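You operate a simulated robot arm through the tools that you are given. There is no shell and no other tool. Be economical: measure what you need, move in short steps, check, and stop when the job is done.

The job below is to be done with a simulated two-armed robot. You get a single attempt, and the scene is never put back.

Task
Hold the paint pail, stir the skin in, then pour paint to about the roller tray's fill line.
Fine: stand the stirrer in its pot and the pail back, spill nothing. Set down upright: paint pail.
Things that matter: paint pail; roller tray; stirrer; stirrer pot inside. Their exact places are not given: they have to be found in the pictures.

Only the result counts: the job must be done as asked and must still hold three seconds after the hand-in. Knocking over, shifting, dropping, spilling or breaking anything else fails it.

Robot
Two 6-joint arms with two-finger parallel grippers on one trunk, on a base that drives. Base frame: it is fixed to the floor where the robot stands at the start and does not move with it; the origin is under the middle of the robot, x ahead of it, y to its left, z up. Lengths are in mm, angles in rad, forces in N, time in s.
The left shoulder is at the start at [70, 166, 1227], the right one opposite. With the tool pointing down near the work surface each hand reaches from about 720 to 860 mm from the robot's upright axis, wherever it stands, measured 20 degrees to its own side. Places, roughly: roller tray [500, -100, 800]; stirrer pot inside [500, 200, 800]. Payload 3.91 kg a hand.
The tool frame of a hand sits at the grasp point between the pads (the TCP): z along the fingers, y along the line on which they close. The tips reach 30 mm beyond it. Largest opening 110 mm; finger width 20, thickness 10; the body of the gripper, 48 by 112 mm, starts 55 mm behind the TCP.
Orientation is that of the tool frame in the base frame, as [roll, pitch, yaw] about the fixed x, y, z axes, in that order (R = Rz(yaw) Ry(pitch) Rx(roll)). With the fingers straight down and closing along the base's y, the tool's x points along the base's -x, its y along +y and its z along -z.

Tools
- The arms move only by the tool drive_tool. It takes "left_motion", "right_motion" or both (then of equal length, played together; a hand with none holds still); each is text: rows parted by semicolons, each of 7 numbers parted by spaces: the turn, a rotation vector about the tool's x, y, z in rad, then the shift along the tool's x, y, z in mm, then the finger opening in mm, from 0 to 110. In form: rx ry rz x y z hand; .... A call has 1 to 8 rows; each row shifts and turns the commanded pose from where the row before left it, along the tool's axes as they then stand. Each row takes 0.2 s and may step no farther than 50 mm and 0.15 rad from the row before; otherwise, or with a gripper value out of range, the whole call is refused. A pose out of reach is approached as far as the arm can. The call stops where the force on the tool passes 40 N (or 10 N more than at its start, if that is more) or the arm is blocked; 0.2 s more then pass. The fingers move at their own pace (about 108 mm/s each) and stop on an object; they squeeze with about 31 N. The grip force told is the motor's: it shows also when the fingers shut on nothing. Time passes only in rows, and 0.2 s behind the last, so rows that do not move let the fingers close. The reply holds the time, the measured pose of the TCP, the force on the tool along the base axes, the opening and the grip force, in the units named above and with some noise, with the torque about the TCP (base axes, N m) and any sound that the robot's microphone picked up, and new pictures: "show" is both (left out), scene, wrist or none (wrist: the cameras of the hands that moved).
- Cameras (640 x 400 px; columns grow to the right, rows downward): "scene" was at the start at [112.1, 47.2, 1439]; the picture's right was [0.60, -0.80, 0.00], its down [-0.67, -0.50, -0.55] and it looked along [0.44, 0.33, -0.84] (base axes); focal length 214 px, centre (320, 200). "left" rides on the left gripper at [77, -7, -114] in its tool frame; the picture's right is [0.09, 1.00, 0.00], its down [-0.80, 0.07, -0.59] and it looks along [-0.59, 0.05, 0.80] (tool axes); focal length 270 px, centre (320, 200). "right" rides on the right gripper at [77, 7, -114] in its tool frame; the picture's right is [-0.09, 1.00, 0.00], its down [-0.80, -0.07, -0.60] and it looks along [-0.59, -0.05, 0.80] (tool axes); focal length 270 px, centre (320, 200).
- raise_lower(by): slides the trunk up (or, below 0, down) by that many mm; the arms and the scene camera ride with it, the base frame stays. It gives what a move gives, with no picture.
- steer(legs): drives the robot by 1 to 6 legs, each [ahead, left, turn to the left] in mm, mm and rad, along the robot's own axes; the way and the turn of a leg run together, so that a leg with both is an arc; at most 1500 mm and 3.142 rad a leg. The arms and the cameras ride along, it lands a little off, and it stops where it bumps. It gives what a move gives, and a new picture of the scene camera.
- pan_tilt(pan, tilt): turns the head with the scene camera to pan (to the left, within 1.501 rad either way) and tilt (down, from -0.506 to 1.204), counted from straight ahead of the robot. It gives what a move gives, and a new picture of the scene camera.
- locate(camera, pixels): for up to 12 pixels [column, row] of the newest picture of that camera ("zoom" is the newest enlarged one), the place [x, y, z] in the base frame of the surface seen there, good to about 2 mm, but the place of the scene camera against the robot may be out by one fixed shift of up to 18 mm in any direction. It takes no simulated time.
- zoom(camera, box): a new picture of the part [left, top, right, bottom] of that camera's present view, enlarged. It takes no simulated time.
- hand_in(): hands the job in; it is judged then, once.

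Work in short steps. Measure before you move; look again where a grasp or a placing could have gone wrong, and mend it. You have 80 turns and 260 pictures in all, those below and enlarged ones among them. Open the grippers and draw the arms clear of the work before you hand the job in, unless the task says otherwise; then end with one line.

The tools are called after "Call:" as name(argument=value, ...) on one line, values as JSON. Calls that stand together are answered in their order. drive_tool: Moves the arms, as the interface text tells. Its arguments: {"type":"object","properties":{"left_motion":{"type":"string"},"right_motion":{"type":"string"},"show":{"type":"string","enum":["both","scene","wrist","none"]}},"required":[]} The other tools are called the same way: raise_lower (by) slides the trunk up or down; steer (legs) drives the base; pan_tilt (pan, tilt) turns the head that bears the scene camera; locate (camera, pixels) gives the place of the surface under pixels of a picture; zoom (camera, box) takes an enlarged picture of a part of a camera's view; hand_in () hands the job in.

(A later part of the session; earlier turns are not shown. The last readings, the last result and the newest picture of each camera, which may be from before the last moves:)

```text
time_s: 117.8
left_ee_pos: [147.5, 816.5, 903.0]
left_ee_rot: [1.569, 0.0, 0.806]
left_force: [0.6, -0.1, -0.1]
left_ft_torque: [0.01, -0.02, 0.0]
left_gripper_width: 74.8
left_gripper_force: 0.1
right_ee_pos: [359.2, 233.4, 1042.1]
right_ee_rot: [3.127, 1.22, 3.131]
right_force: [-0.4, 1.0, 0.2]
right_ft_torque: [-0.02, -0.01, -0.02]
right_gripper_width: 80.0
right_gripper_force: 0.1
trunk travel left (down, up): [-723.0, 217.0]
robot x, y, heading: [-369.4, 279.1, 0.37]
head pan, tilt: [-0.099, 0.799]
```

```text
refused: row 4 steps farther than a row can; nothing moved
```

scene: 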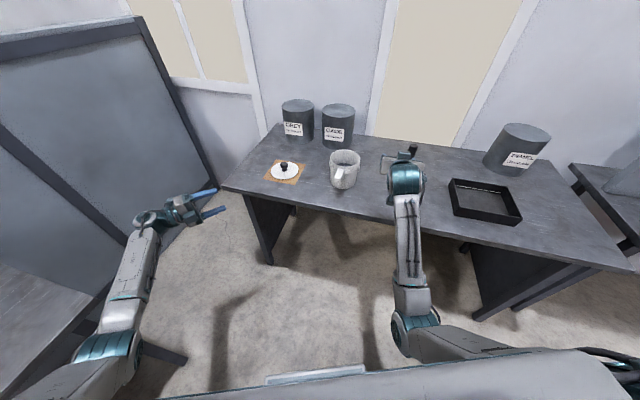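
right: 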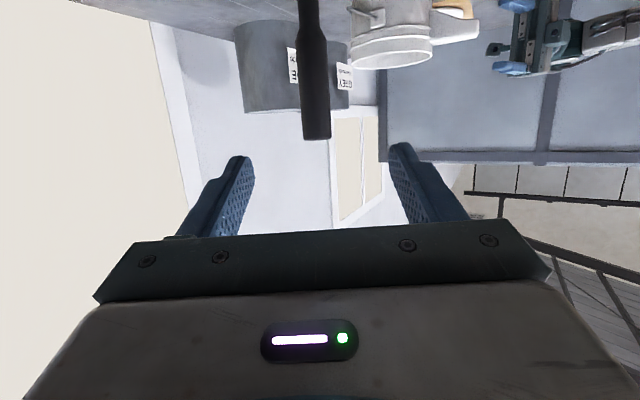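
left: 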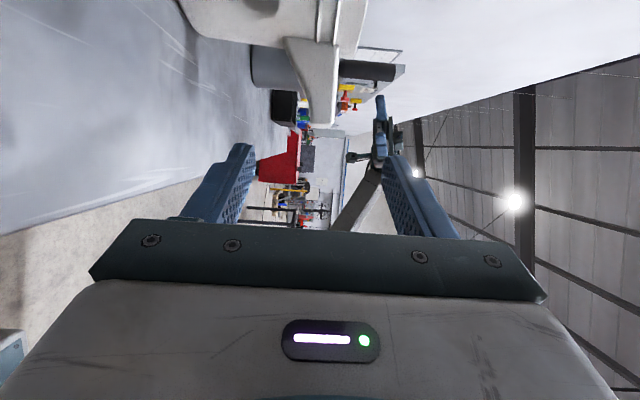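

Row 4 was too long, so I shorten the steps.

Call:
drive_tool(right_motion="0 0 0 0 32 -15 80; 0 0 0 20 32 -10 80; 0 0 0 20 32 2 80; 0 0 0 25 32 10 80; 0 0 0 25 32 12 80; 0 0 0 30 30 13 80", show="both")

```text
time_s: 118.8
left_ee_pos: [147.1, 815.9, 902.9]
left_ee_rot: [1.57, 0.002, 0.804]
left_force: [0.5, -0.6, 0.2]
left_ft_torque: [0.03, -0.02, -0.02]
left_gripper_width: 74.9
left_gripper_force: 0.1
right_ee_pos: [354.3, 302.0, 984.9]
right_ee_rot: [-2.666, 1.261, -2.738]
right_force: [-0.1, -0.2, 0.3]
right_ft_torque: [-0.02, -0.02, 0.01]
right_gripper_width: 79.9
right_gripper_force: 0.1
right hand out of reach, approached as far as the arm can: row 5
trunk travel left (down, up): [-723.0, 217.0]
robot x, y, heading: [-373.8, 283.8, 0.371]
head pan, tilt: [-0.099, 0.799]
stopped in row 5 (right hand): the arm was blocked; the commanded pose is now the measured one
```

scene: 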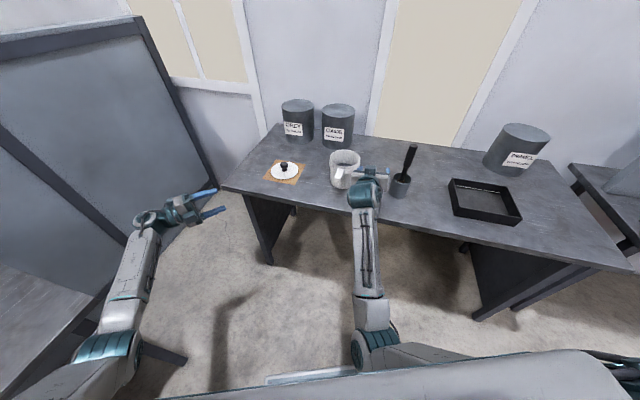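
right: 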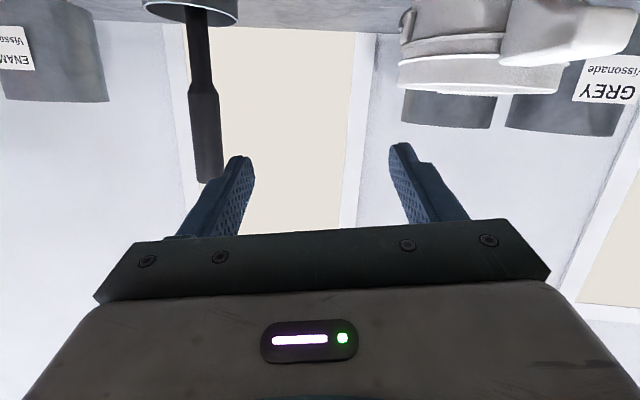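

The right arm is blocked near its trunk again, so the robot must shift left about 140 mm. I check the left arm's clearance to the side bench first, and draw the right hand back.

Call:
locate(camera="scene", pixels=[[105, 345], [130, 270], [160, 350], [85, 300], [30, 380], [60, 290], [95, 298]])

Call:
drive_tool(right_motion="0 0 0.1 0 -10 -25 80; 0 0 0.1 0 -10 -25 80; 0 0 0.1 0 -10 -25 80; 0 0 0.08 0 -10 -10 80", show="none")

```text
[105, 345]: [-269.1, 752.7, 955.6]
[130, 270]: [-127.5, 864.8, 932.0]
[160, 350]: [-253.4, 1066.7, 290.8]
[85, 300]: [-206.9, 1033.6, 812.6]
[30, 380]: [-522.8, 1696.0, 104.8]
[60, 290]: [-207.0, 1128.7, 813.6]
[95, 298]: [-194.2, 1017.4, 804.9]
```

```text
time_s: 120.0
left_ee_pos: [146.9, 816.1, 901.9]
left_ee_rot: [1.571, -0.001, 0.805]
left_force: [0.3, 0.5, 0.1]
left_ft_torque: [-0.01, 0.0, -0.01]
left_gripper_width: 75.0
left_gripper_force: 0.1
right_ee_pos: [282.7, 243.0, 1017.8]
right_ee_rot: [2.529, 1.313, 2.39]
right_force: [-0.4, -0.7, 0.1]
right_ft_torque: [-0.01, 0.0, -0.02]
right_gripper_width: 80.4
right_gripper_force: 0.1
trunk travel left (down, up): [-723.0, 217.0]
robot x, y, heading: [-373.5, 282.9, 0.376]
head pan, tilt: [-0.099, 0.799]
stopped in row 4 (right hand): the arm was blocked; the commanded pose is now the measured one
```

The left elbow (y≈753, z≈955) keeps clear of the side bench (y≥1017, z 805) after a 140 mm shift. I shift the robot by 140 mm along base +y.

Call:
steer(legs=[[51, 131, 0]])

```text
time_s: 121.3
left_ee_pos: [148.7, 951.3, 902.3]
left_ee_rot: [1.571, 0.0, 0.8]
left_force: [-0.1, 0.2, 0.6]
left_ft_torque: [0.03, 0.01, -0.01]
left_gripper_width: 75.0
left_gripper_force: 0.1
right_ee_pos: [282.3, 380.0, 1018.0]
right_ee_rot: [2.528, 1.309, 2.383]
right_force: [-0.1, -0.2, -0.8]
right_ft_torque: [-0.01, 0.03, -0.02]
right_gripper_width: 79.7
right_gripper_force: 0.1
trunk travel left (down, up): [-723.0, 217.0]
robot x, y, heading: [-372.0, 421.3, 0.367]
head pan, tilt: [-0.099, 0.799]
```

scene: 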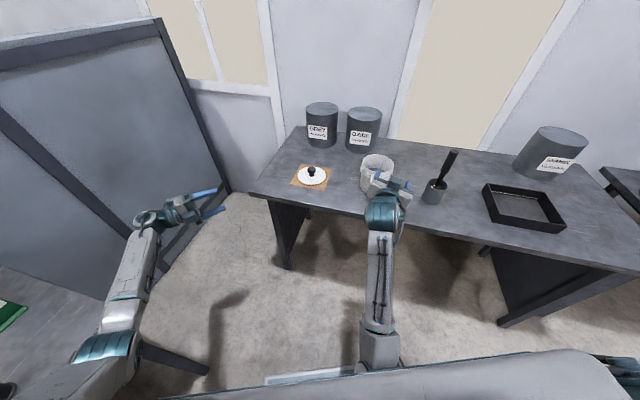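

Next I correct the small roll, yaw and pitch errors, then move to the pre-grasp at (335,424,922).

Call:
drive_tool(right_motion="0 0 -0.15 0 0 0 80; -0.117 0 -0.025 0 0 0 80; 0 0.1 0 0 0 0 80; 0 0 0 25 14.7 26.5 80; 0 0 0 25 14.7 26.5 80; 0 0 0 25.8 14.7 26.5 80", show="both")

```text
time_s: 122.8
left_ee_pos: [148.4, 952.5, 901.3]
left_ee_rot: [1.57, 0.003, 0.803]
left_force: [0.6, -0.5, -0.5]
left_ft_torque: [0.02, 0.02, 0.0]
left_gripper_width: 75.1
left_gripper_force: 0.0
right_ee_pos: [338.1, 424.4, 920.9]
right_ee_rot: [3.135, 1.258, 3.126]
right_force: [0.1, 0.0, -0.4]
right_ft_torque: [0.04, 0.01, -0.02]
right_gripper_width: 80.0
right_gripper_force: 0.1
trunk travel left (down, up): [-723.0, 217.0]
robot x, y, heading: [-370.5, 421.4, 0.369]
head pan, tilt: [-0.099, 0.799]
```

scene: 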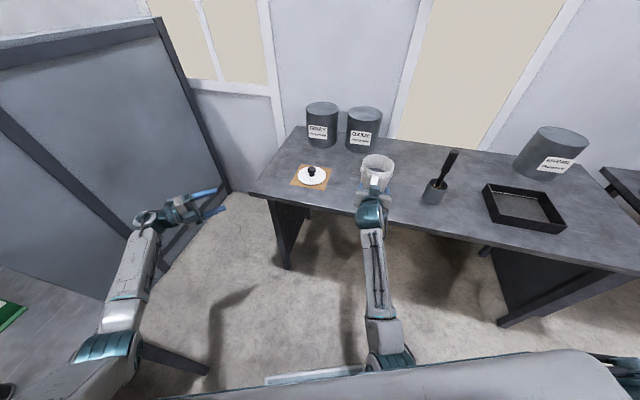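
right: 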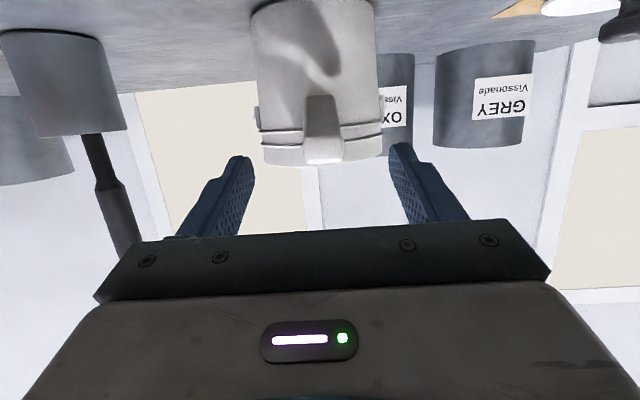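

The handle is centred between the fingers at column 323. I advance 56 mm and close.

Call:
drive_tool(right_motion="0 0 0 0.2 -0.5 28 60; 0 0 0 0.2 -0.5 28 60; 0 0 0 0 0 0 60; 0 0 0 0 0 0 0; 0 0 0 0 0 0 0; 0 0 0 0 0 0 0", show="both")

```text
time_s: 124.2
left_ee_pos: [147.9, 952.6, 903.2]
left_ee_rot: [1.569, 0.0, 0.801]
left_force: [0.9, 0.7, -0.3]
left_ft_torque: [-0.01, -0.02, 0.02]
left_gripper_width: 75.0
left_gripper_force: 0.1
right_ee_pos: [388.1, 420.7, 903.8]
right_ee_rot: [3.136, 1.26, 3.126]
right_force: [-1.0, -0.9, 2.7]
right_ft_torque: [-0.27, 0.09, -0.19]
right_gripper_width: 26.0
right_gripper_force: 30.9
trunk travel left (down, up): [-723.0, 217.0]
robot x, y, heading: [-369.9, 418.5, 0.371]
head pan, tilt: [-0.099, 0.799]
```

scene: 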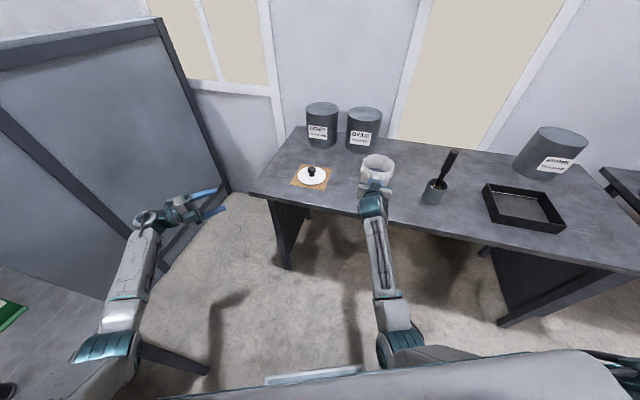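
right: 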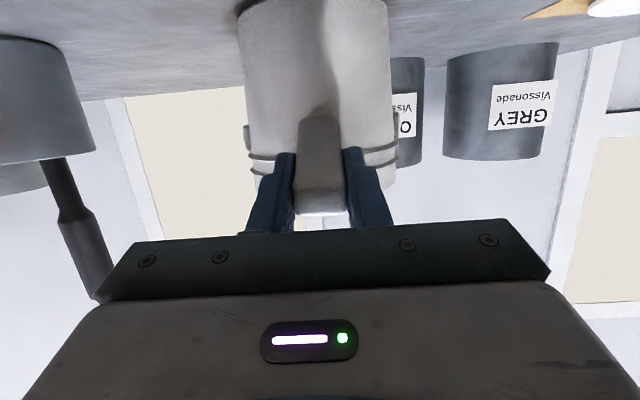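

The handle is gripped at 26 mm with the TCP at (388.1,420.7,903.8), which I note for putting it back. I lift 40 mm slowly, and check for droop and look at the tray.

Call:
drive_tool(right_motion="0 0 0 -9.5 0 -3.1 0; 0 0 0 -9.5 0 -3.1 0; 0 0 0 -9.5 0 -3.1 0; 0 0 0 -9.5 0 -3.1 0; 0 0 0 0 0 0 0", show="both")

Call:
zoom(camera="scene", box=[460, 150, 590, 250])

Call:
zoom(camera="scene", box=[330, 120, 430, 240])

```text
time_s: 125.3
left_ee_pos: [150.1, 952.2, 902.7]
left_ee_rot: [1.572, 0.001, 0.801]
left_force: [0.1, 0.8, 0.2]
left_ft_torque: [-0.04, 0.02, 0.0]
left_gripper_width: 75.1
left_gripper_force: 0.0
right_ee_pos: [388.8, 421.7, 941.8]
right_ee_rot: [3.134, 1.258, 3.126]
right_force: [0.3, 0.4, -7.8]
right_ft_torque: [-0.03, 0.71, 0.01]
right_gripper_width: 25.7
right_gripper_force: 30.6
trunk travel left (down, up): [-723.0, 217.0]
robot x, y, heading: [-375.3, 421.5, 0.37]
head pan, tilt: [-0.099, 0.799]
```

scene: 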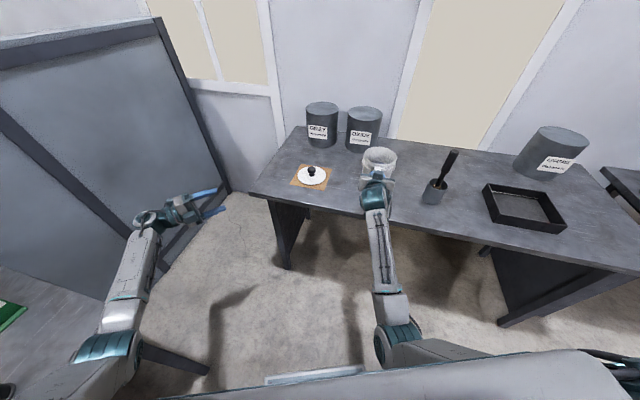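
right: 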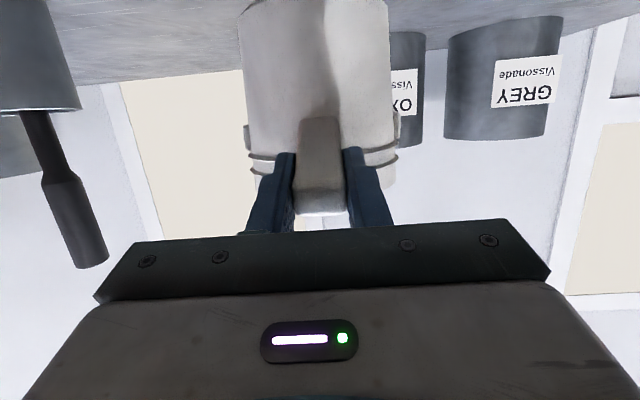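

```text
4.00 times, centred on (525, 200) of scene
```

zoom: 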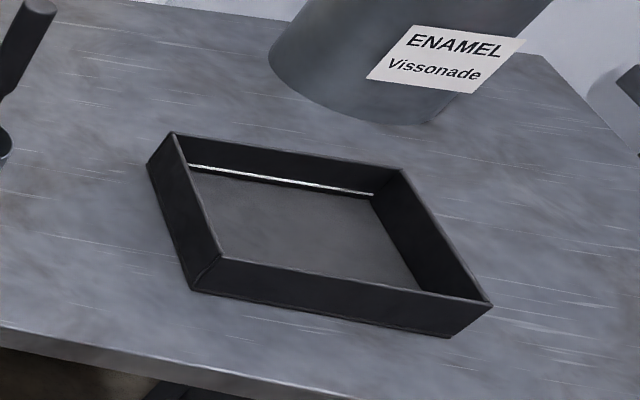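

```text
3.33 times, centred on (380, 180) of scene
```

zoom: 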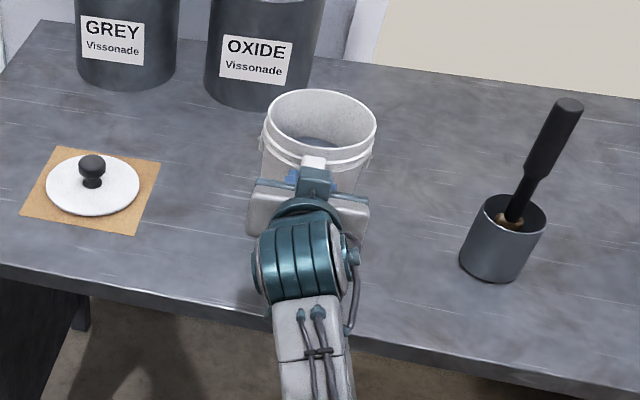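

The pail lifts level at 7.8 N without drooping. A white fill line shows on the tray's back wall near zoom (280,180), so I measure its height against the floor and rim.

Call:
zoom(camera="scene", box=[480, 170, 580, 240])

Call:
locate(camera="scene", pixels=[[515, 194.5], [515, 195.5], [515, 197.5], [515, 200], [515, 188], [510, 194], [530, 197], [488, 184], [563, 225], [507, 222], [560, 201]])

Call:
raise_lower(by=215)

```text
5.71 times, centred on (530, 205) of scene
```

zoom: 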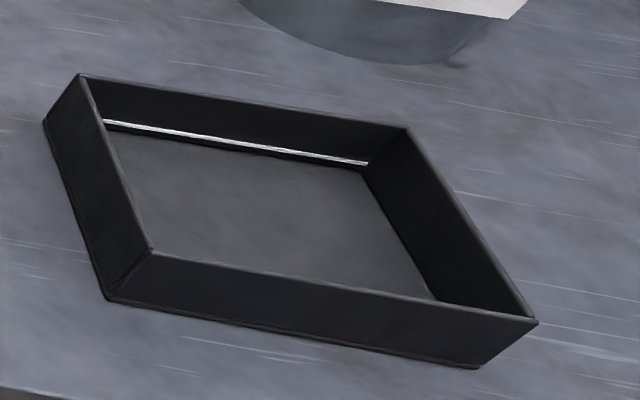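

```text
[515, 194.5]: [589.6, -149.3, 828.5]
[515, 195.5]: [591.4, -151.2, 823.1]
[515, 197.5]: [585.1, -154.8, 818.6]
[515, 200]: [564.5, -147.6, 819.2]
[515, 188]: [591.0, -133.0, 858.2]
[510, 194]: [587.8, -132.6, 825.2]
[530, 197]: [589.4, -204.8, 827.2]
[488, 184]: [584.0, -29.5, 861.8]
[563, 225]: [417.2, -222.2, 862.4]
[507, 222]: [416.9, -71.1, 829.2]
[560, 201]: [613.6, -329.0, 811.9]
```

```text
time_s: 127.6
left_ee_pos: [149.4, 953.3, 1115.7]
left_ee_rot: [1.57, 0.001, 0.802]
left_force: [-0.6, 0.2, -0.5]
left_ft_torque: [-0.04, 0.02, 0.02]
left_gripper_width: 75.0
left_gripper_force: 0.1
right_ee_pos: [390.0, 420.6, 1156.3]
right_ee_rot: [3.135, 1.257, 3.125]
right_force: [-0.3, 1.1, -8.1]
right_ft_torque: [0.01, 0.68, 0.01]
right_gripper_width: 26.0
right_gripper_force: 30.6
trunk travel left (down, up): [-938.0, 2.0]
robot x, y, heading: [-372.2, 416.1, 0.37]
head pan, tilt: [-0.099, 0.799]
```

The line is about 9 mm above the tray floor, roughly 290 ml, so the pail's weight should fall from about 8 N to about 4.5 N. I lift a little more and drive sideways so the pail comes over the tray's right part.

Call:
drive_tool(right_motion="0 0 0 -14.3 0 -4.6 0; 0 0 0 -14.3 0 -4.6 0", show="none")

Call:
steer(legs=[[-37, 14.5, 0], [-219.7, -564.8, 0], [54, -21, 0]])

Call:
pan_tilt(pan=-0.45, tilt=0.85)

```text
time_s: 128.2
left_ee_pos: [149.7, 952.9, 1116.8]
left_ee_rot: [1.571, 0.002, 0.802]
left_force: [0.8, -0.1, 0.1]
left_ft_torque: [-0.01, -0.01, 0.01]
left_gripper_width: 75.2
left_gripper_force: 0.0
right_ee_pos: [387.8, 421.8, 1187.1]
right_ee_rot: [3.133, 1.255, 3.124]
right_force: [-0.2, 0.1, -8.7]
right_ft_torque: [0.01, 0.75, 0.0]
right_gripper_width: 25.9
right_gripper_force: 30.9
trunk travel left (down, up): [-938.0, 2.0]
robot x, y, heading: [-368.3, 419.8, 0.365]
head pan, tilt: [-0.099, 0.799]
```

```text
time_s: 132.7
left_ee_pos: [156.6, 349.1, 1120.4]
left_ee_rot: [1.565, -0.003, 0.803]
left_force: [-0.5, 0.0, -0.3]
left_ft_torque: [0.01, 0.02, 0.04]
left_gripper_width: 74.8
left_gripper_force: 0.1
right_ee_pos: [396.6, -182.2, 1193.7]
right_ee_rot: [3.136, 1.265, 3.127]
right_force: [-1.7, 0.1, -6.9]
right_ft_torque: [0.02, 0.71, -0.01]
right_gripper_width: 25.9
right_gripper_force: 31.7
trunk travel left (down, up): [-938.0, 2.0]
robot x, y, heading: [-354.0, -187.3, 0.369]
head pan, tilt: [-0.099, 0.799]
```

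scene: 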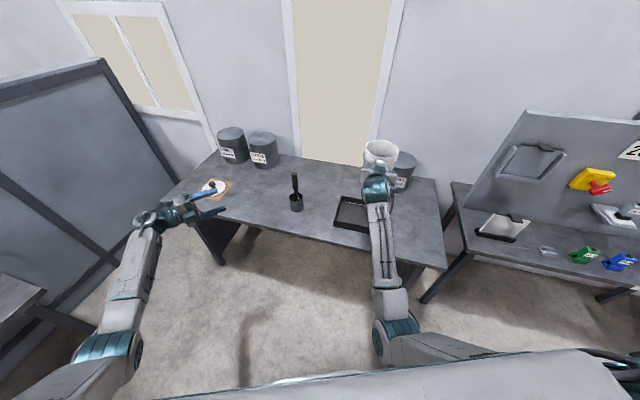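

```text
time_s: 133.5
left_ee_pos: [166.8, 350.2, 1115.0]
left_ee_rot: [1.571, 0.001, 0.803]
left_force: [0.7, 0.4, -0.5]
left_ft_torque: [0.0, 0.01, 0.01]
left_gripper_width: 75.1
left_gripper_force: 0.0
right_ee_pos: [406.3, -182.5, 1185.2]
right_ee_rot: [3.131, 1.257, 3.126]
right_force: [1.3, 0.1, -8.3]
right_ft_torque: [0.04, 0.7, -0.01]
right_gripper_width: 26.1
right_gripper_force: 31.0
trunk travel left (down, up): [-938.0, 2.0]
robot x, y, heading: [-359.9, -184.3, 0.372]
head pan, tilt: [-0.45, 0.85]
```

scene: 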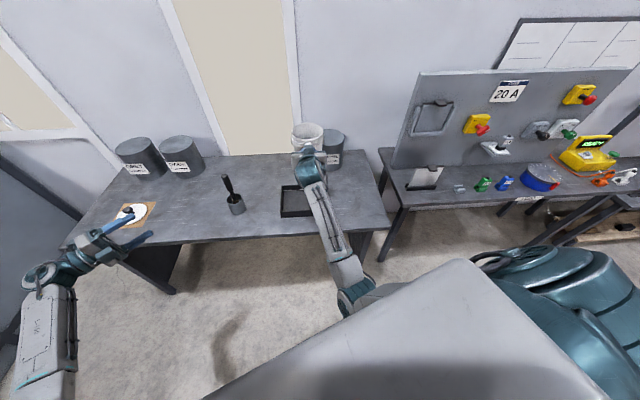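

The TCP is at (406,-182,1185) with the pail over the tray's right side. I lower the trunk 205 mm, check the can's distance, then begin tilting toward +y up to about 43°.

Call:
locate(camera="scene", pixels=[[328, 160], [335, 164], [340, 140], [300, 205], [283, 188], [283, 215]])

Call:
raise_lower(by=-205)

Call:
drive_tool(right_motion="0.038 0 -0.119 0 0 0 0; 0.038 0 -0.119 0 0 0 0; 0.038 0 -0.119 0 0 0 0; 0.038 0 -0.119 0 0 0 0; 0.038 0 -0.119 0 0 0 0; 0.038 0 -0.119 0 0 0 0", show="both")

Call:
zoom(camera="scene", box=[240, 120, 380, 240])

```text
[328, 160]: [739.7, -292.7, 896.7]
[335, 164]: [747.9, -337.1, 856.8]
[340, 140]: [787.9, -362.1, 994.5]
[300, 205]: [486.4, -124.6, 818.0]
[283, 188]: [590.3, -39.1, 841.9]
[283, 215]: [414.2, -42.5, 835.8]
```

```text
time_s: 135.7
left_ee_pos: [164.1, 348.6, 911.4]
left_ee_rot: [1.57, 0.003, 0.804]
left_force: [0.0, -0.6, 0.2]
left_ft_torque: [0.02, 0.0, 0.01]
left_gripper_width: 75.0
left_gripper_force: 0.0
right_ee_pos: [404.3, -182.1, 982.0]
right_ee_rot: [3.133, 1.256, 3.127]
right_force: [0.0, 0.3, -7.4]
right_ft_torque: [0.0, 0.65, -0.02]
right_gripper_width: 25.8
right_gripper_force: 31.3
trunk travel left (down, up): [-733.0, 207.0]
robot x, y, heading: [-356.6, -189.0, 0.368]
head pan, tilt: [-0.45, 0.85]
```

```text
time_s: 137.1
left_ee_pos: [164.2, 348.2, 911.0]
left_ee_rot: [1.571, 0.003, 0.802]
left_force: [-0.5, -0.3, 0.3]
left_ft_torque: [0.03, 0.02, 0.02]
left_gripper_width: 74.8
left_gripper_force: 0.2
right_ee_pos: [404.6, -182.6, 981.0]
right_ee_rot: [-1.894, 0.772, -2.021]
right_force: [0.0, -0.1, -7.6]
right_ft_torque: [0.28, 0.72, -0.01]
right_gripper_width: 26.1
right_gripper_force: 30.6
trunk travel left (down, up): [-733.0, 207.0]
robot x, y, heading: [-354.3, -185.4, 0.368]
head pan, tilt: [-0.45, 0.85]
```

scene: 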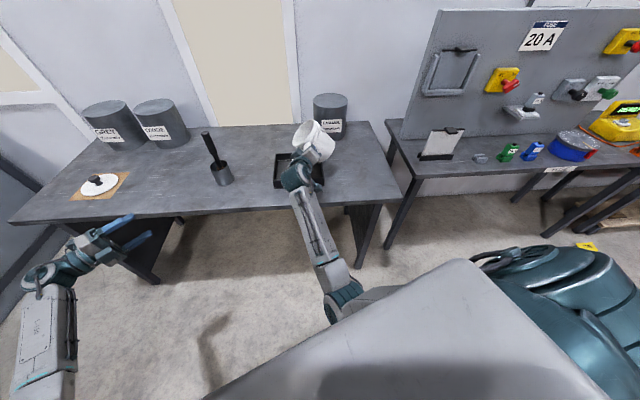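
right: 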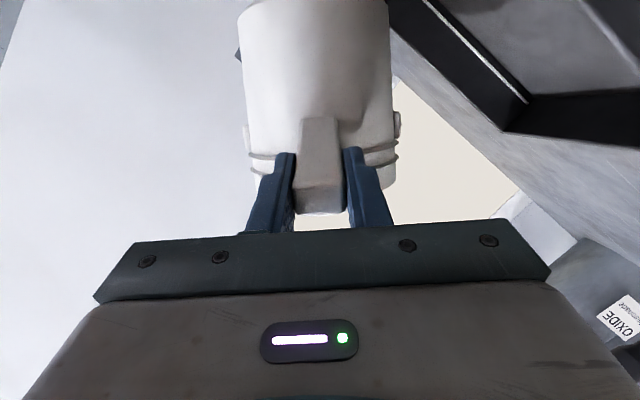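

```text
3.33 times, centred on (310, 180) of scene
```

zoom: 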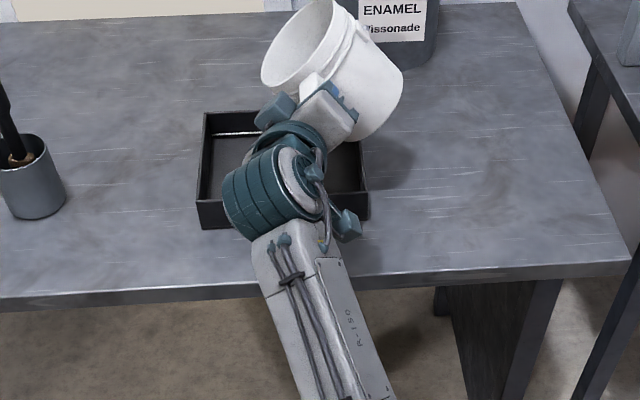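

It's tilted 43°, with nothing poured yet at 7.6 N. I tilt on to about 57° and wait, watching the weight and the lip.

Call:
drive_tool(right_motion="0.0216 0 -0.0666 0 0 0 0; 0.0216 0 -0.0666 0 0 0 0; 0.0216 0 -0.0666 0 0 0 0; 0.011 0 -0.033 0 0 0 0; 0 0 0 0 0 0 0; 0 0 0 0 0 0 0; 0 0 0 0 0 0 0; 0 0 0 0 0 0 0", show="scene")

Call:
zoom(camera="scene", box=[250, 100, 370, 220])

```text
time_s: 138.9
left_ee_pos: [164.1, 348.6, 912.1]
left_ee_rot: [1.571, 0.003, 0.802]
left_force: [0.6, 0.0, 0.5]
left_ft_torque: [0.02, 0.03, 0.0]
left_gripper_width: 74.8
left_gripper_force: 0.0
right_ee_pos: [404.1, -183.0, 982.9]
right_ee_rot: [-1.772, 0.546, -1.947]
right_force: [0.1, -0.6, -8.6]
right_ft_torque: [0.28, 0.69, 0.03]
right_gripper_width: 25.9
right_gripper_force: 31.2
trunk travel left (down, up): [-733.0, 207.0]
robot x, y, heading: [-355.2, -185.3, 0.368]
head pan, tilt: [-0.45, 0.85]
```

scene: 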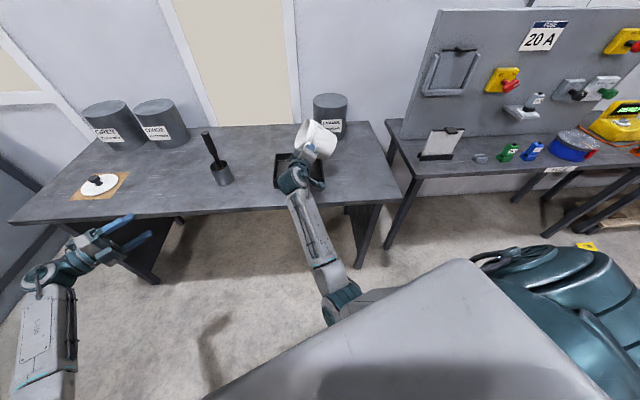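

```text
3.33 times, centred on (310, 160) of scene
```

zoom: 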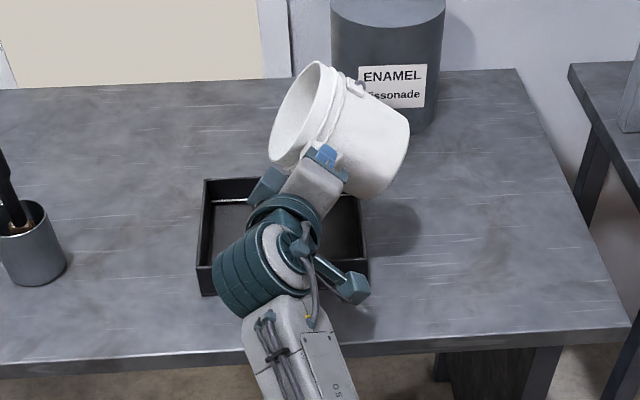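

Nothing has poured at 57°. I go on in small steps to about 66° and then 72° with waits, reading the weight after each.

Call:
drive_tool(right_motion="0.0154 0 -0.0475 0 0 0 0; 0.0154 0 -0.0475 0 0 0 0; 0.0154 0 -0.0475 0 0 0 0; 0 0 0 0 0 0 0; 0 0 0 0 0 0 0; 0 0 0 0 0 0 0; 0 0 0 0 0 0 0", show="scene")

Call:
zoom(camera="scene", box=[250, 100, 370, 220])

Call:
drive_tool(right_motion="0.0154 0 -0.0475 0 0 0 0; 0.0154 0 -0.0475 0 0 0 0; 0 0 0 0 0 0 0; 0 0 0 0 0 0 0; 0 0 0 0 0 0 0; 0 0 0 0 0 0 0; 0 0 0 0 0 0 0", show="scene")

Call:
zoom(camera="scene", box=[250, 100, 370, 220])

```text
time_s: 140.5
left_ee_pos: [165.3, 347.6, 912.5]
left_ee_rot: [1.571, 0.0, 0.804]
left_force: [-0.3, -0.1, 0.1]
left_ft_torque: [0.02, 0.04, 0.03]
left_gripper_width: 75.2
left_gripper_force: 0.1
right_ee_pos: [405.1, -182.6, 981.4]
right_ee_rot: [-1.712, 0.407, -1.918]
right_force: [0.4, -1.1, -7.7]
right_ft_torque: [0.3, 0.71, 0.01]
right_gripper_width: 26.1
right_gripper_force: 31.1
trunk travel left (down, up): [-733.0, 207.0]
robot x, y, heading: [-353.8, -189.0, 0.369]
head pan, tilt: [-0.45, 0.85]
```

scene: 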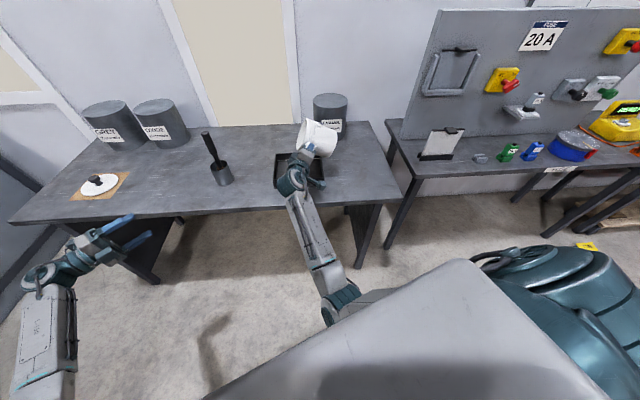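

```text
3.33 times, centred on (310, 160) of scene
```

zoom: 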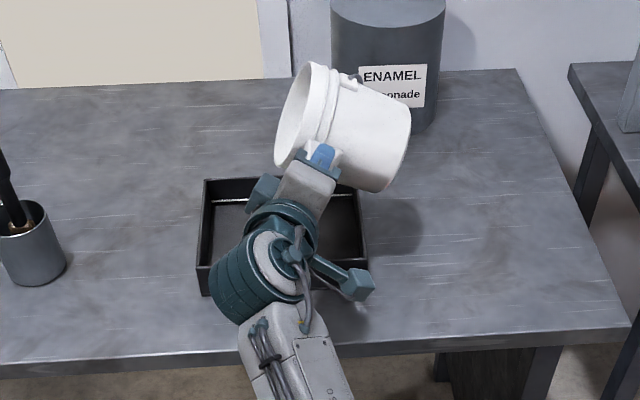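

```text
time_s: 142.1
left_ee_pos: [164.3, 348.6, 912.1]
left_ee_rot: [1.57, 0.0, 0.803]
left_force: [-0.4, -0.4, -0.8]
left_ft_torque: [-0.02, -0.02, 0.0]
left_gripper_width: 75.0
left_gripper_force: 0.1
right_ee_pos: [404.5, -182.4, 982.9]
right_ee_rot: [-1.677, 0.312, -1.905]
right_force: [0.0, -1.1, -7.6]
right_ft_torque: [0.28, 0.64, 0.0]
right_gripper_width: 25.9
right_gripper_force: 30.6
trunk travel left (down, up): [-733.0, 207.0]
robot x, y, heading: [-354.3, -185.6, 0.365]
head pan, tilt: [-0.45, 0.85]
```

scene: 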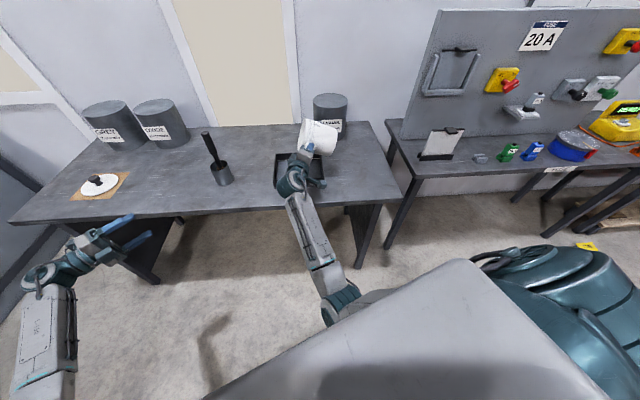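

```text
3.33 times, centred on (310, 160) of scene
```

zoom: 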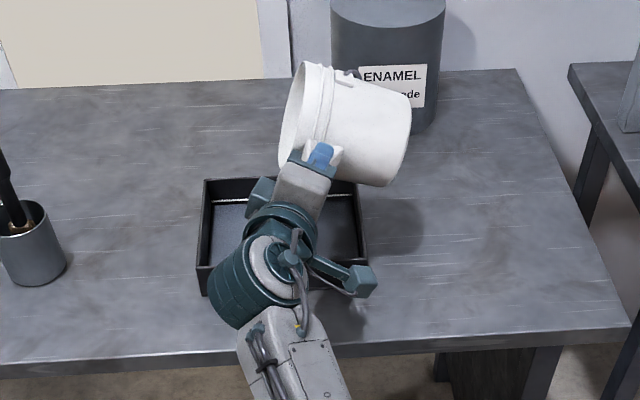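

At 70° the tray floor at zoom (225,220) looks bluer, so paint seems to have started flowing. I continue in 3° steps, viewing the tray each time.

Call:
zoom(camera="scene", box=[265, 140, 335, 200])

Call:
drive_tool(right_motion="0.0154 0 -0.0475 0 0 0 0; 0 0 0 0 0 0 0; 0 0 0 0 0 0 0; 0 0 0 0 0 0 0; 0 0 0 0 0 0 0; 0 0 0 0 0 0 0; 0 0 0 0 0 0 0; 0 0 0 0 0 0 0", show="scene")

Call:
zoom(camera="scene", box=[265, 140, 335, 200])

```text
6.67 times, centred on (300, 170) of scene
```

zoom: 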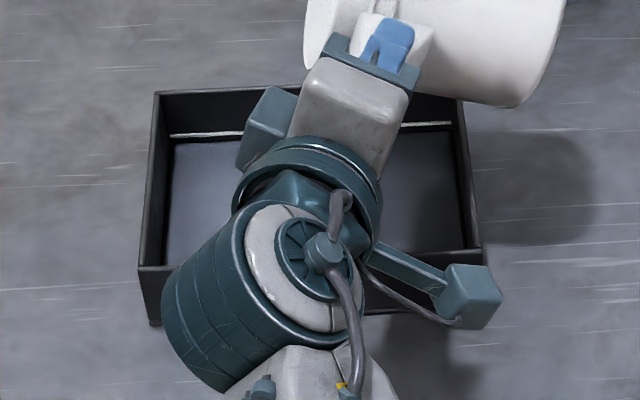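

```text
time_s: 143.9
left_ee_pos: [163.6, 349.1, 911.6]
left_ee_rot: [1.57, 0.0, 0.802]
left_force: [0.7, -0.3, -0.2]
left_ft_torque: [-0.01, -0.03, 0.02]
left_gripper_width: 74.9
left_gripper_force: 0.0
right_ee_pos: [405.6, -182.4, 982.0]
right_ee_rot: [-1.661, 0.265, -1.901]
right_force: [0.3, -0.6, -6.8]
right_ft_torque: [0.3, 0.61, -0.01]
right_gripper_width: 25.9
right_gripper_force: 30.7
trunk travel left (down, up): [-733.0, 207.0]
robot x, y, heading: [-352.6, -187.3, 0.364]
head pan, tilt: [-0.45, 0.85]
```

scene: 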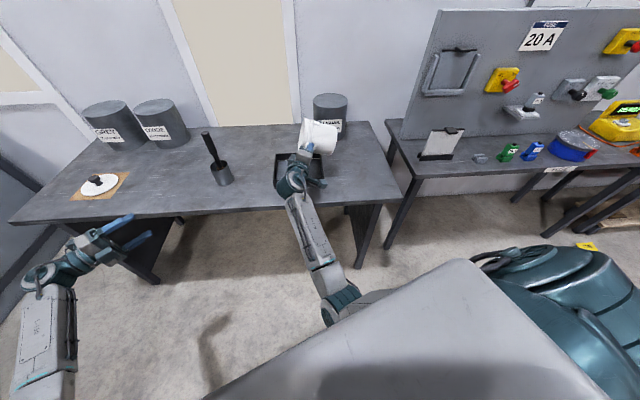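

```text
6.67 times, centred on (300, 170) of scene
```

zoom: 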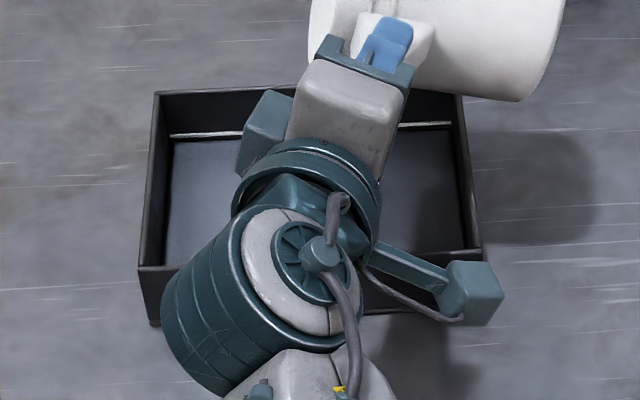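

Paint covers the tray floor. I measure its surface height against the line, then pour another 3° step.

Call:
locate(camera="zoom", pixels=[[200, 200], [190, 235], [420, 200], [430, 160], [205, 134], [425, 125], [205, 143], [185, 180]])

Call:
drive_tool(right_motion="0.0154 0 -0.0475 0 0 0 0; 0 0 0 0 0 0 0; 0 0 0 0 0 0 0; 0 0 0 0 0 0 0; 0 0 0 0 0 0 0; 0 0 0 0 0 0 0; 0 0 0 0 0 0 0; 0 0 0 0 0 0 0", show="scene")

Call:
zoom(camera="scene", box=[265, 140, 335, 200])

Call:
locate(camera="zoom", pixels=[[200, 200], [190, 235], [420, 200], [430, 160], [205, 134], [425, 125], [205, 143], [185, 180]])

```text
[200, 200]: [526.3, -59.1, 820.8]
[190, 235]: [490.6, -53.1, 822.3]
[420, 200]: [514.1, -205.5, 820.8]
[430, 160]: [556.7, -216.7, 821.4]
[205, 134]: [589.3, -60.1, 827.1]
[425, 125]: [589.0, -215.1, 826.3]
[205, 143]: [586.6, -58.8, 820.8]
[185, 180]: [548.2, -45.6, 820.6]
```

```text
time_s: 145.7
left_ee_pos: [164.9, 348.6, 911.2]
left_ee_rot: [1.571, 0.003, 0.802]
left_force: [-0.1, 0.2, -0.1]
left_ft_torque: [-0.01, 0.0, -0.01]
left_gripper_width: 75.2
left_gripper_force: 0.0
right_ee_pos: [404.4, -181.8, 981.7]
right_ee_rot: [-1.645, 0.219, -1.898]
right_force: [-1.1, -0.5, -6.4]
right_ft_torque: [0.24, 0.52, 0.02]
right_gripper_width: 25.7
right_gripper_force: 30.6
trunk travel left (down, up): [-733.0, 207.0]
robot x, y, heading: [-358.9, -184.8, 0.371]
head pan, tilt: [-0.45, 0.85]
```

scene: 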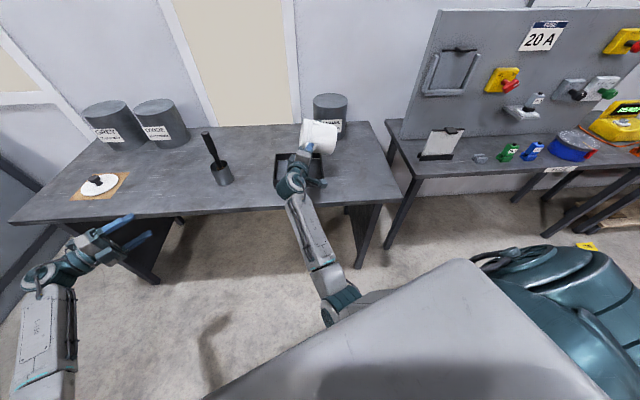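

```text
6.67 times, centred on (300, 170) of scene
```

zoom: 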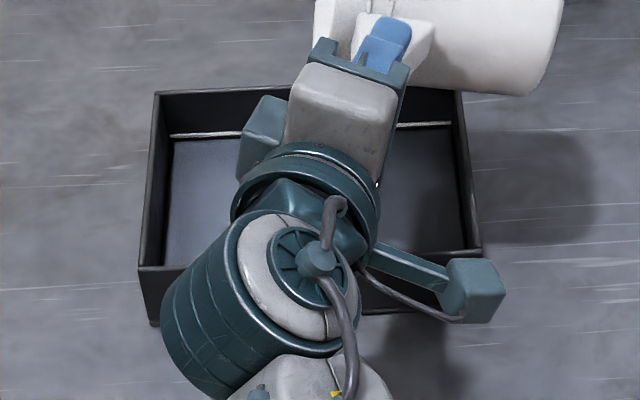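

```text
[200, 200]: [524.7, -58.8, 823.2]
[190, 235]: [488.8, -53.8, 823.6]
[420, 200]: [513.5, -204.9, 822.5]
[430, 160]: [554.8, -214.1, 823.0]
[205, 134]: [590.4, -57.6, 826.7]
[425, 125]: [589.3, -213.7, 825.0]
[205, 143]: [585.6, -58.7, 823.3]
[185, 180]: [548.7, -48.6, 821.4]
```

The level rose from about 821.0 to 822.8, with the line at about 826.5 and the floor at 818.6. I take one more 3° step, then measure.

Call:
drive_tool(right_motion="0.0154 0 -0.0475 0 0 0 0; 0 0 0 0 0 0 0; 0 0 0 0 0 0 0; 0 0 0 0 0 0 0; 0 0 0 0 0 0 0; 0 0 0 0 0 0 0; 0 0 0 0 0 0 0; 0 0 0 0 0 0 0", show="none")

Call:
drive_tool(right_motion="0 0 0 0 0 0 0; 0 0 0 0 0 0 0; 0 0 0 0 0 0 0; 0 0 0 0 0 0 0", show="scene")

Call:
zoom(camera="scene", box=[265, 140, 335, 200])

Call:
locate(camera="zoom", pixels=[[200, 200], [190, 235], [420, 200], [430, 160], [205, 134], [425, 125], [205, 145], [185, 180], [200, 170], [180, 250], [440, 220], [425, 180]])

```text
time_s: 147.5
left_ee_pos: [163.6, 348.2, 911.2]
left_ee_rot: [1.572, 0.002, 0.802]
left_force: [0.2, 0.2, 0.1]
left_ft_torque: [0.01, 0.03, 0.01]
left_gripper_width: 75.0
left_gripper_force: 0.0
right_ee_pos: [402.6, -182.0, 981.9]
right_ee_rot: [-1.627, 0.171, -1.894]
right_force: [-0.9, -0.6, -6.1]
right_ft_torque: [0.24, 0.49, -0.01]
right_gripper_width: 25.8
right_gripper_force: 30.9
trunk travel left (down, up): [-733.0, 207.0]
robot x, y, heading: [-354.6, -187.8, 0.37]
head pan, tilt: [-0.45, 0.85]
```

```text
time_s: 148.5
left_ee_pos: [164.8, 348.1, 912.3]
left_ee_rot: [1.57, 0.001, 0.804]
left_force: [-0.4, -1.0, 0.5]
left_ft_torque: [-0.04, 0.0, -0.01]
left_gripper_width: 75.1
left_gripper_force: 0.0
right_ee_pos: [404.5, -183.9, 983.1]
right_ee_rot: [-1.63, 0.17, -1.893]
right_force: [0.0, 0.3, -5.3]
right_ft_torque: [0.26, 0.54, 0.0]
right_gripper_width: 25.8
right_gripper_force: 31.2
trunk travel left (down, up): [-733.0, 207.0]
robot x, y, heading: [-356.5, -186.0, 0.371]
head pan, tilt: [-0.45, 0.85]
```

scene: 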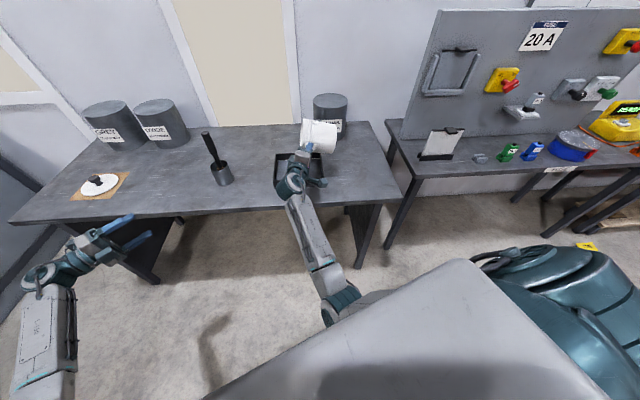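

```text
6.67 times, centred on (300, 170) of scene
```

zoom: 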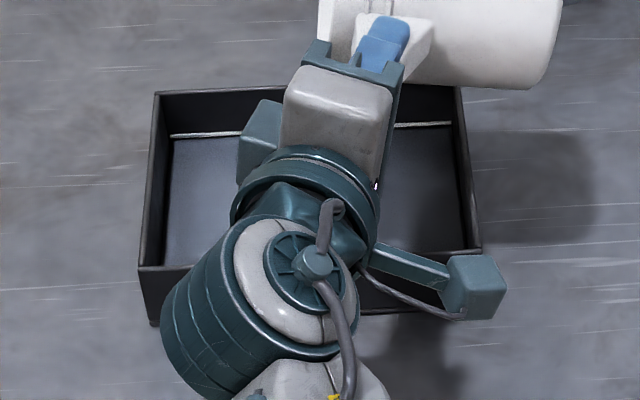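

```text
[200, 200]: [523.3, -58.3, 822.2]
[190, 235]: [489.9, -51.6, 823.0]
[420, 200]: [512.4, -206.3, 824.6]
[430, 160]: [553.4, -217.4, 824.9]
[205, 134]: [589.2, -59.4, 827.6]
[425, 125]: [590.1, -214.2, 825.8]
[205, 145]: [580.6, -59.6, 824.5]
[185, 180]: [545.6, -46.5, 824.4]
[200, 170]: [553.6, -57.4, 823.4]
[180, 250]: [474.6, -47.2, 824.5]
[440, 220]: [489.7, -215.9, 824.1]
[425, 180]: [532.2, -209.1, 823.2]
```

The mean level is now about 823.9 against the line at about 826.6. I add another 3°, then 2°, measuring after.

Call:
drive_tool(right_motion="0.0154 0 -0.0475 0 0 0 0; 0 0 0 0 0 0 0; 0 0 0 0 0 0 0; 0 0 0 0 0 0 0; 0 0 0 0 0 0 0; 0 0 0 0 0 0 0; 0 0 0 0 0 0 0; 0 0 0 0 0 0 0", show="none")

Call:
drive_tool(right_motion="0.008 0 -0.025 0 0 0 0; 0 0 0 0 0 0 0; 0 0 0 0 0 0 0; 0 0 0 0 0 0 0; 0 0 0 0 0 0 0; 0 0 0 0 0 0 0; 0 0 0 0 0 0 0; 0 0 0 0 0 0 0", show="scene")

Call:
zoom(camera="scene", box=[265, 140, 335, 200])

Call:
locate(camera="zoom", pixels=[[200, 200], [190, 235], [420, 200], [430, 160], [205, 133], [425, 124], [205, 145], [185, 180], [200, 170], [180, 250], [440, 220], [425, 180]])

```text
time_s: 150.3
left_ee_pos: [164.5, 348.5, 912.4]
left_ee_rot: [1.57, 0.002, 0.802]
left_force: [-0.6, 0.4, 0.8]
left_ft_torque: [0.01, 0.0, 0.01]
left_gripper_width: 74.9
left_gripper_force: 0.0
right_ee_pos: [403.9, -184.0, 982.9]
right_ee_rot: [-1.612, 0.121, -1.892]
right_force: [0.3, -0.1, -5.3]
right_ft_torque: [0.2, 0.42, 0.02]
right_gripper_width: 25.8
right_gripper_force: 31.0
trunk travel left (down, up): [-733.0, 207.0]
robot x, y, heading: [-354.7, -185.2, 0.368]
head pan, tilt: [-0.45, 0.85]
```

```text
time_s: 152.1
left_ee_pos: [164.8, 348.0, 913.2]
left_ee_rot: [1.571, 0.002, 0.804]
left_force: [-0.1, -0.1, 0.3]
left_ft_torque: [0.02, 0.03, 0.03]
left_gripper_width: 74.8
left_gripper_force: 0.1
right_ee_pos: [403.9, -182.3, 981.8]
right_ee_rot: [-1.604, 0.098, -1.887]
right_force: [0.4, 0.1, -4.7]
right_ft_torque: [0.24, 0.4, -0.02]
right_gripper_width: 26.0
right_gripper_force: 30.5
trunk travel left (down, up): [-733.0, 207.0]
robot x, y, heading: [-352.3, -185.4, 0.369]
head pan, tilt: [-0.45, 0.85]
```

scene: 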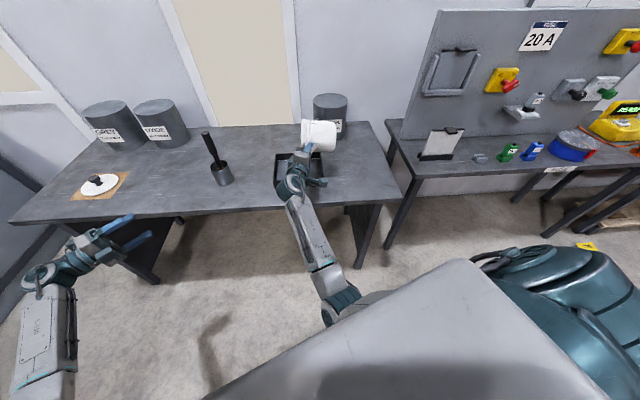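

```text
6.67 times, centred on (300, 170) of scene
```

zoom: 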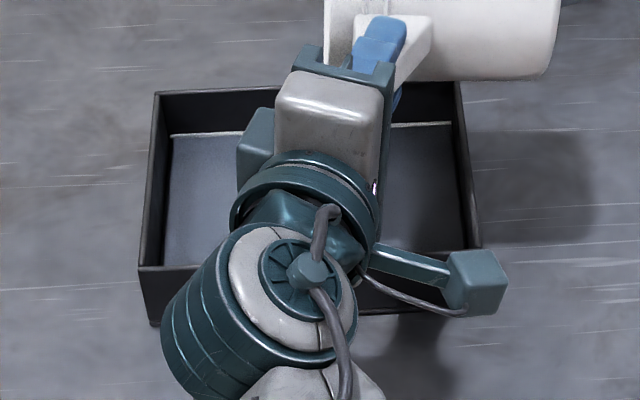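

```text
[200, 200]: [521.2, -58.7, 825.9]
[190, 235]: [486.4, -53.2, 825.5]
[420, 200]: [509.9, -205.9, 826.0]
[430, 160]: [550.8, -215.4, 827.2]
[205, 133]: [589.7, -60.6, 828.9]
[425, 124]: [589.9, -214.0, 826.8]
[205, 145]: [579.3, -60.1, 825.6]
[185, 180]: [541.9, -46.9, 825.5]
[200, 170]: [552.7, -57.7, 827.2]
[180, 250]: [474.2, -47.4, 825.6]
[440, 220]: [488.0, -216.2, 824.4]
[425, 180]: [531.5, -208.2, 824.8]
```

The level is about 825.8 and paint now meets the lower edge of the line. I add just over 1° more, wait, then tilt back upright in the next calls.

Call:
drive_tool(right_motion="0.0075 0 -0.023 0 0 0 0; 0 0 0 0 0 0 0; 0 0 0 0 0 0 0; 0 0 0 0 0 0 0; 0 0 0 0 0 0 0; 0 0 0 0 0 0 0; 0 0 0 0 0 0 0; 0 0 0 0 0 0 0", show="none")

Call:
drive_tool(right_motion="-0.031 0 0.095 0 0 0 0; -0.031 0 0.095 0 0 0 0; -0.031 0 0.095 0 0 0 0; -0.031 0 0.095 0 0 0 0; -0.031 0 0.095 0 0 0 0; -0.031 0 0.095 0 0 0 0; -0.031 0 0.095 0 0 0 0; -0.031 0 0.095 0 0 0 0", show="scene")

Call:
zoom(camera="scene", box=[265, 140, 335, 200])

Call:
locate(camera="zoom", pixels=[[200, 200], [190, 235], [420, 200], [430, 160], [205, 133], [425, 124], [205, 145], [185, 180], [200, 170], [180, 250], [440, 220], [425, 180]])

```text
time_s: 153.9
left_ee_pos: [163.4, 348.5, 912.2]
left_ee_rot: [1.572, 0.003, 0.803]
left_force: [-0.8, 0.3, -0.1]
left_ft_torque: [0.0, 0.0, 0.01]
left_gripper_width: 75.0
left_gripper_force: 0.1
right_ee_pos: [404.0, -182.0, 982.7]
right_ee_rot: [-1.597, 0.075, -1.891]
right_force: [0.5, 0.0, -3.9]
right_ft_torque: [0.17, 0.39, -0.02]
right_gripper_width: 26.2
right_gripper_force: 30.8
trunk travel left (down, up): [-733.0, 207.0]
robot x, y, heading: [-354.4, -185.8, 0.371]
head pan, tilt: [-0.45, 0.85]
```

```text
time_s: 155.7
left_ee_pos: [164.7, 347.8, 911.3]
left_ee_rot: [1.571, 0.001, 0.803]
left_force: [-0.2, 0.2, -0.5]
left_ft_torque: [0.0, 0.01, -0.01]
left_gripper_width: 75.2
left_gripper_force: 0.0
right_ee_pos: [403.4, -182.6, 983.3]
right_ee_rot: [-1.932, 0.82, -2.05]
right_force: [-0.1, -0.2, -4.1]
right_ft_torque: [0.13, 0.45, 0.06]
right_gripper_width: 25.9
right_gripper_force: 31.2
trunk travel left (down, up): [-733.0, 207.0]
robot x, y, heading: [-356.8, -185.5, 0.372]
head pan, tilt: [-0.45, 0.85]
```

scene: 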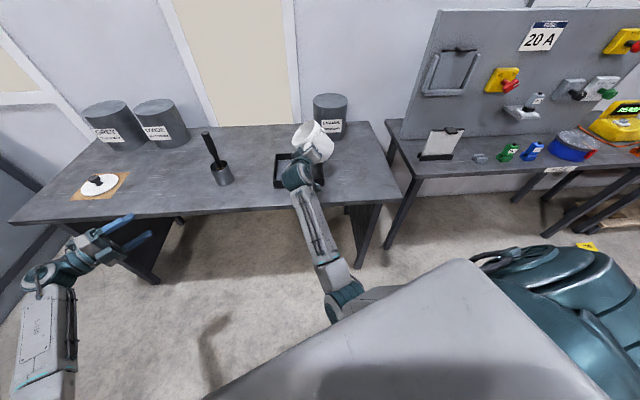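

```text
6.67 times, centred on (300, 170) of scene
```

zoom: 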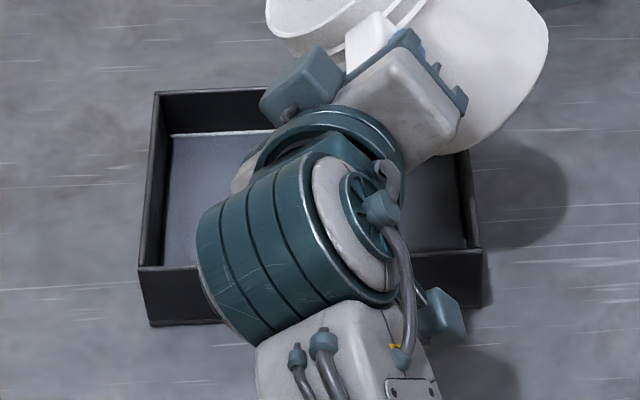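

```text
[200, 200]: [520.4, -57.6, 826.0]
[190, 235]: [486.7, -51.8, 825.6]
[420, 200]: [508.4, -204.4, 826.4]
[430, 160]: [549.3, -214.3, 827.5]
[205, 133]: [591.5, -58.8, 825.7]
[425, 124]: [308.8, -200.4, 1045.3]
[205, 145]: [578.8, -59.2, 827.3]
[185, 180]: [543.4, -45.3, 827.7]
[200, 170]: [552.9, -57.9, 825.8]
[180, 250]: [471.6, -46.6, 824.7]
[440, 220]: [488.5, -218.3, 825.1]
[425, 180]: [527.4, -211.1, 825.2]
```

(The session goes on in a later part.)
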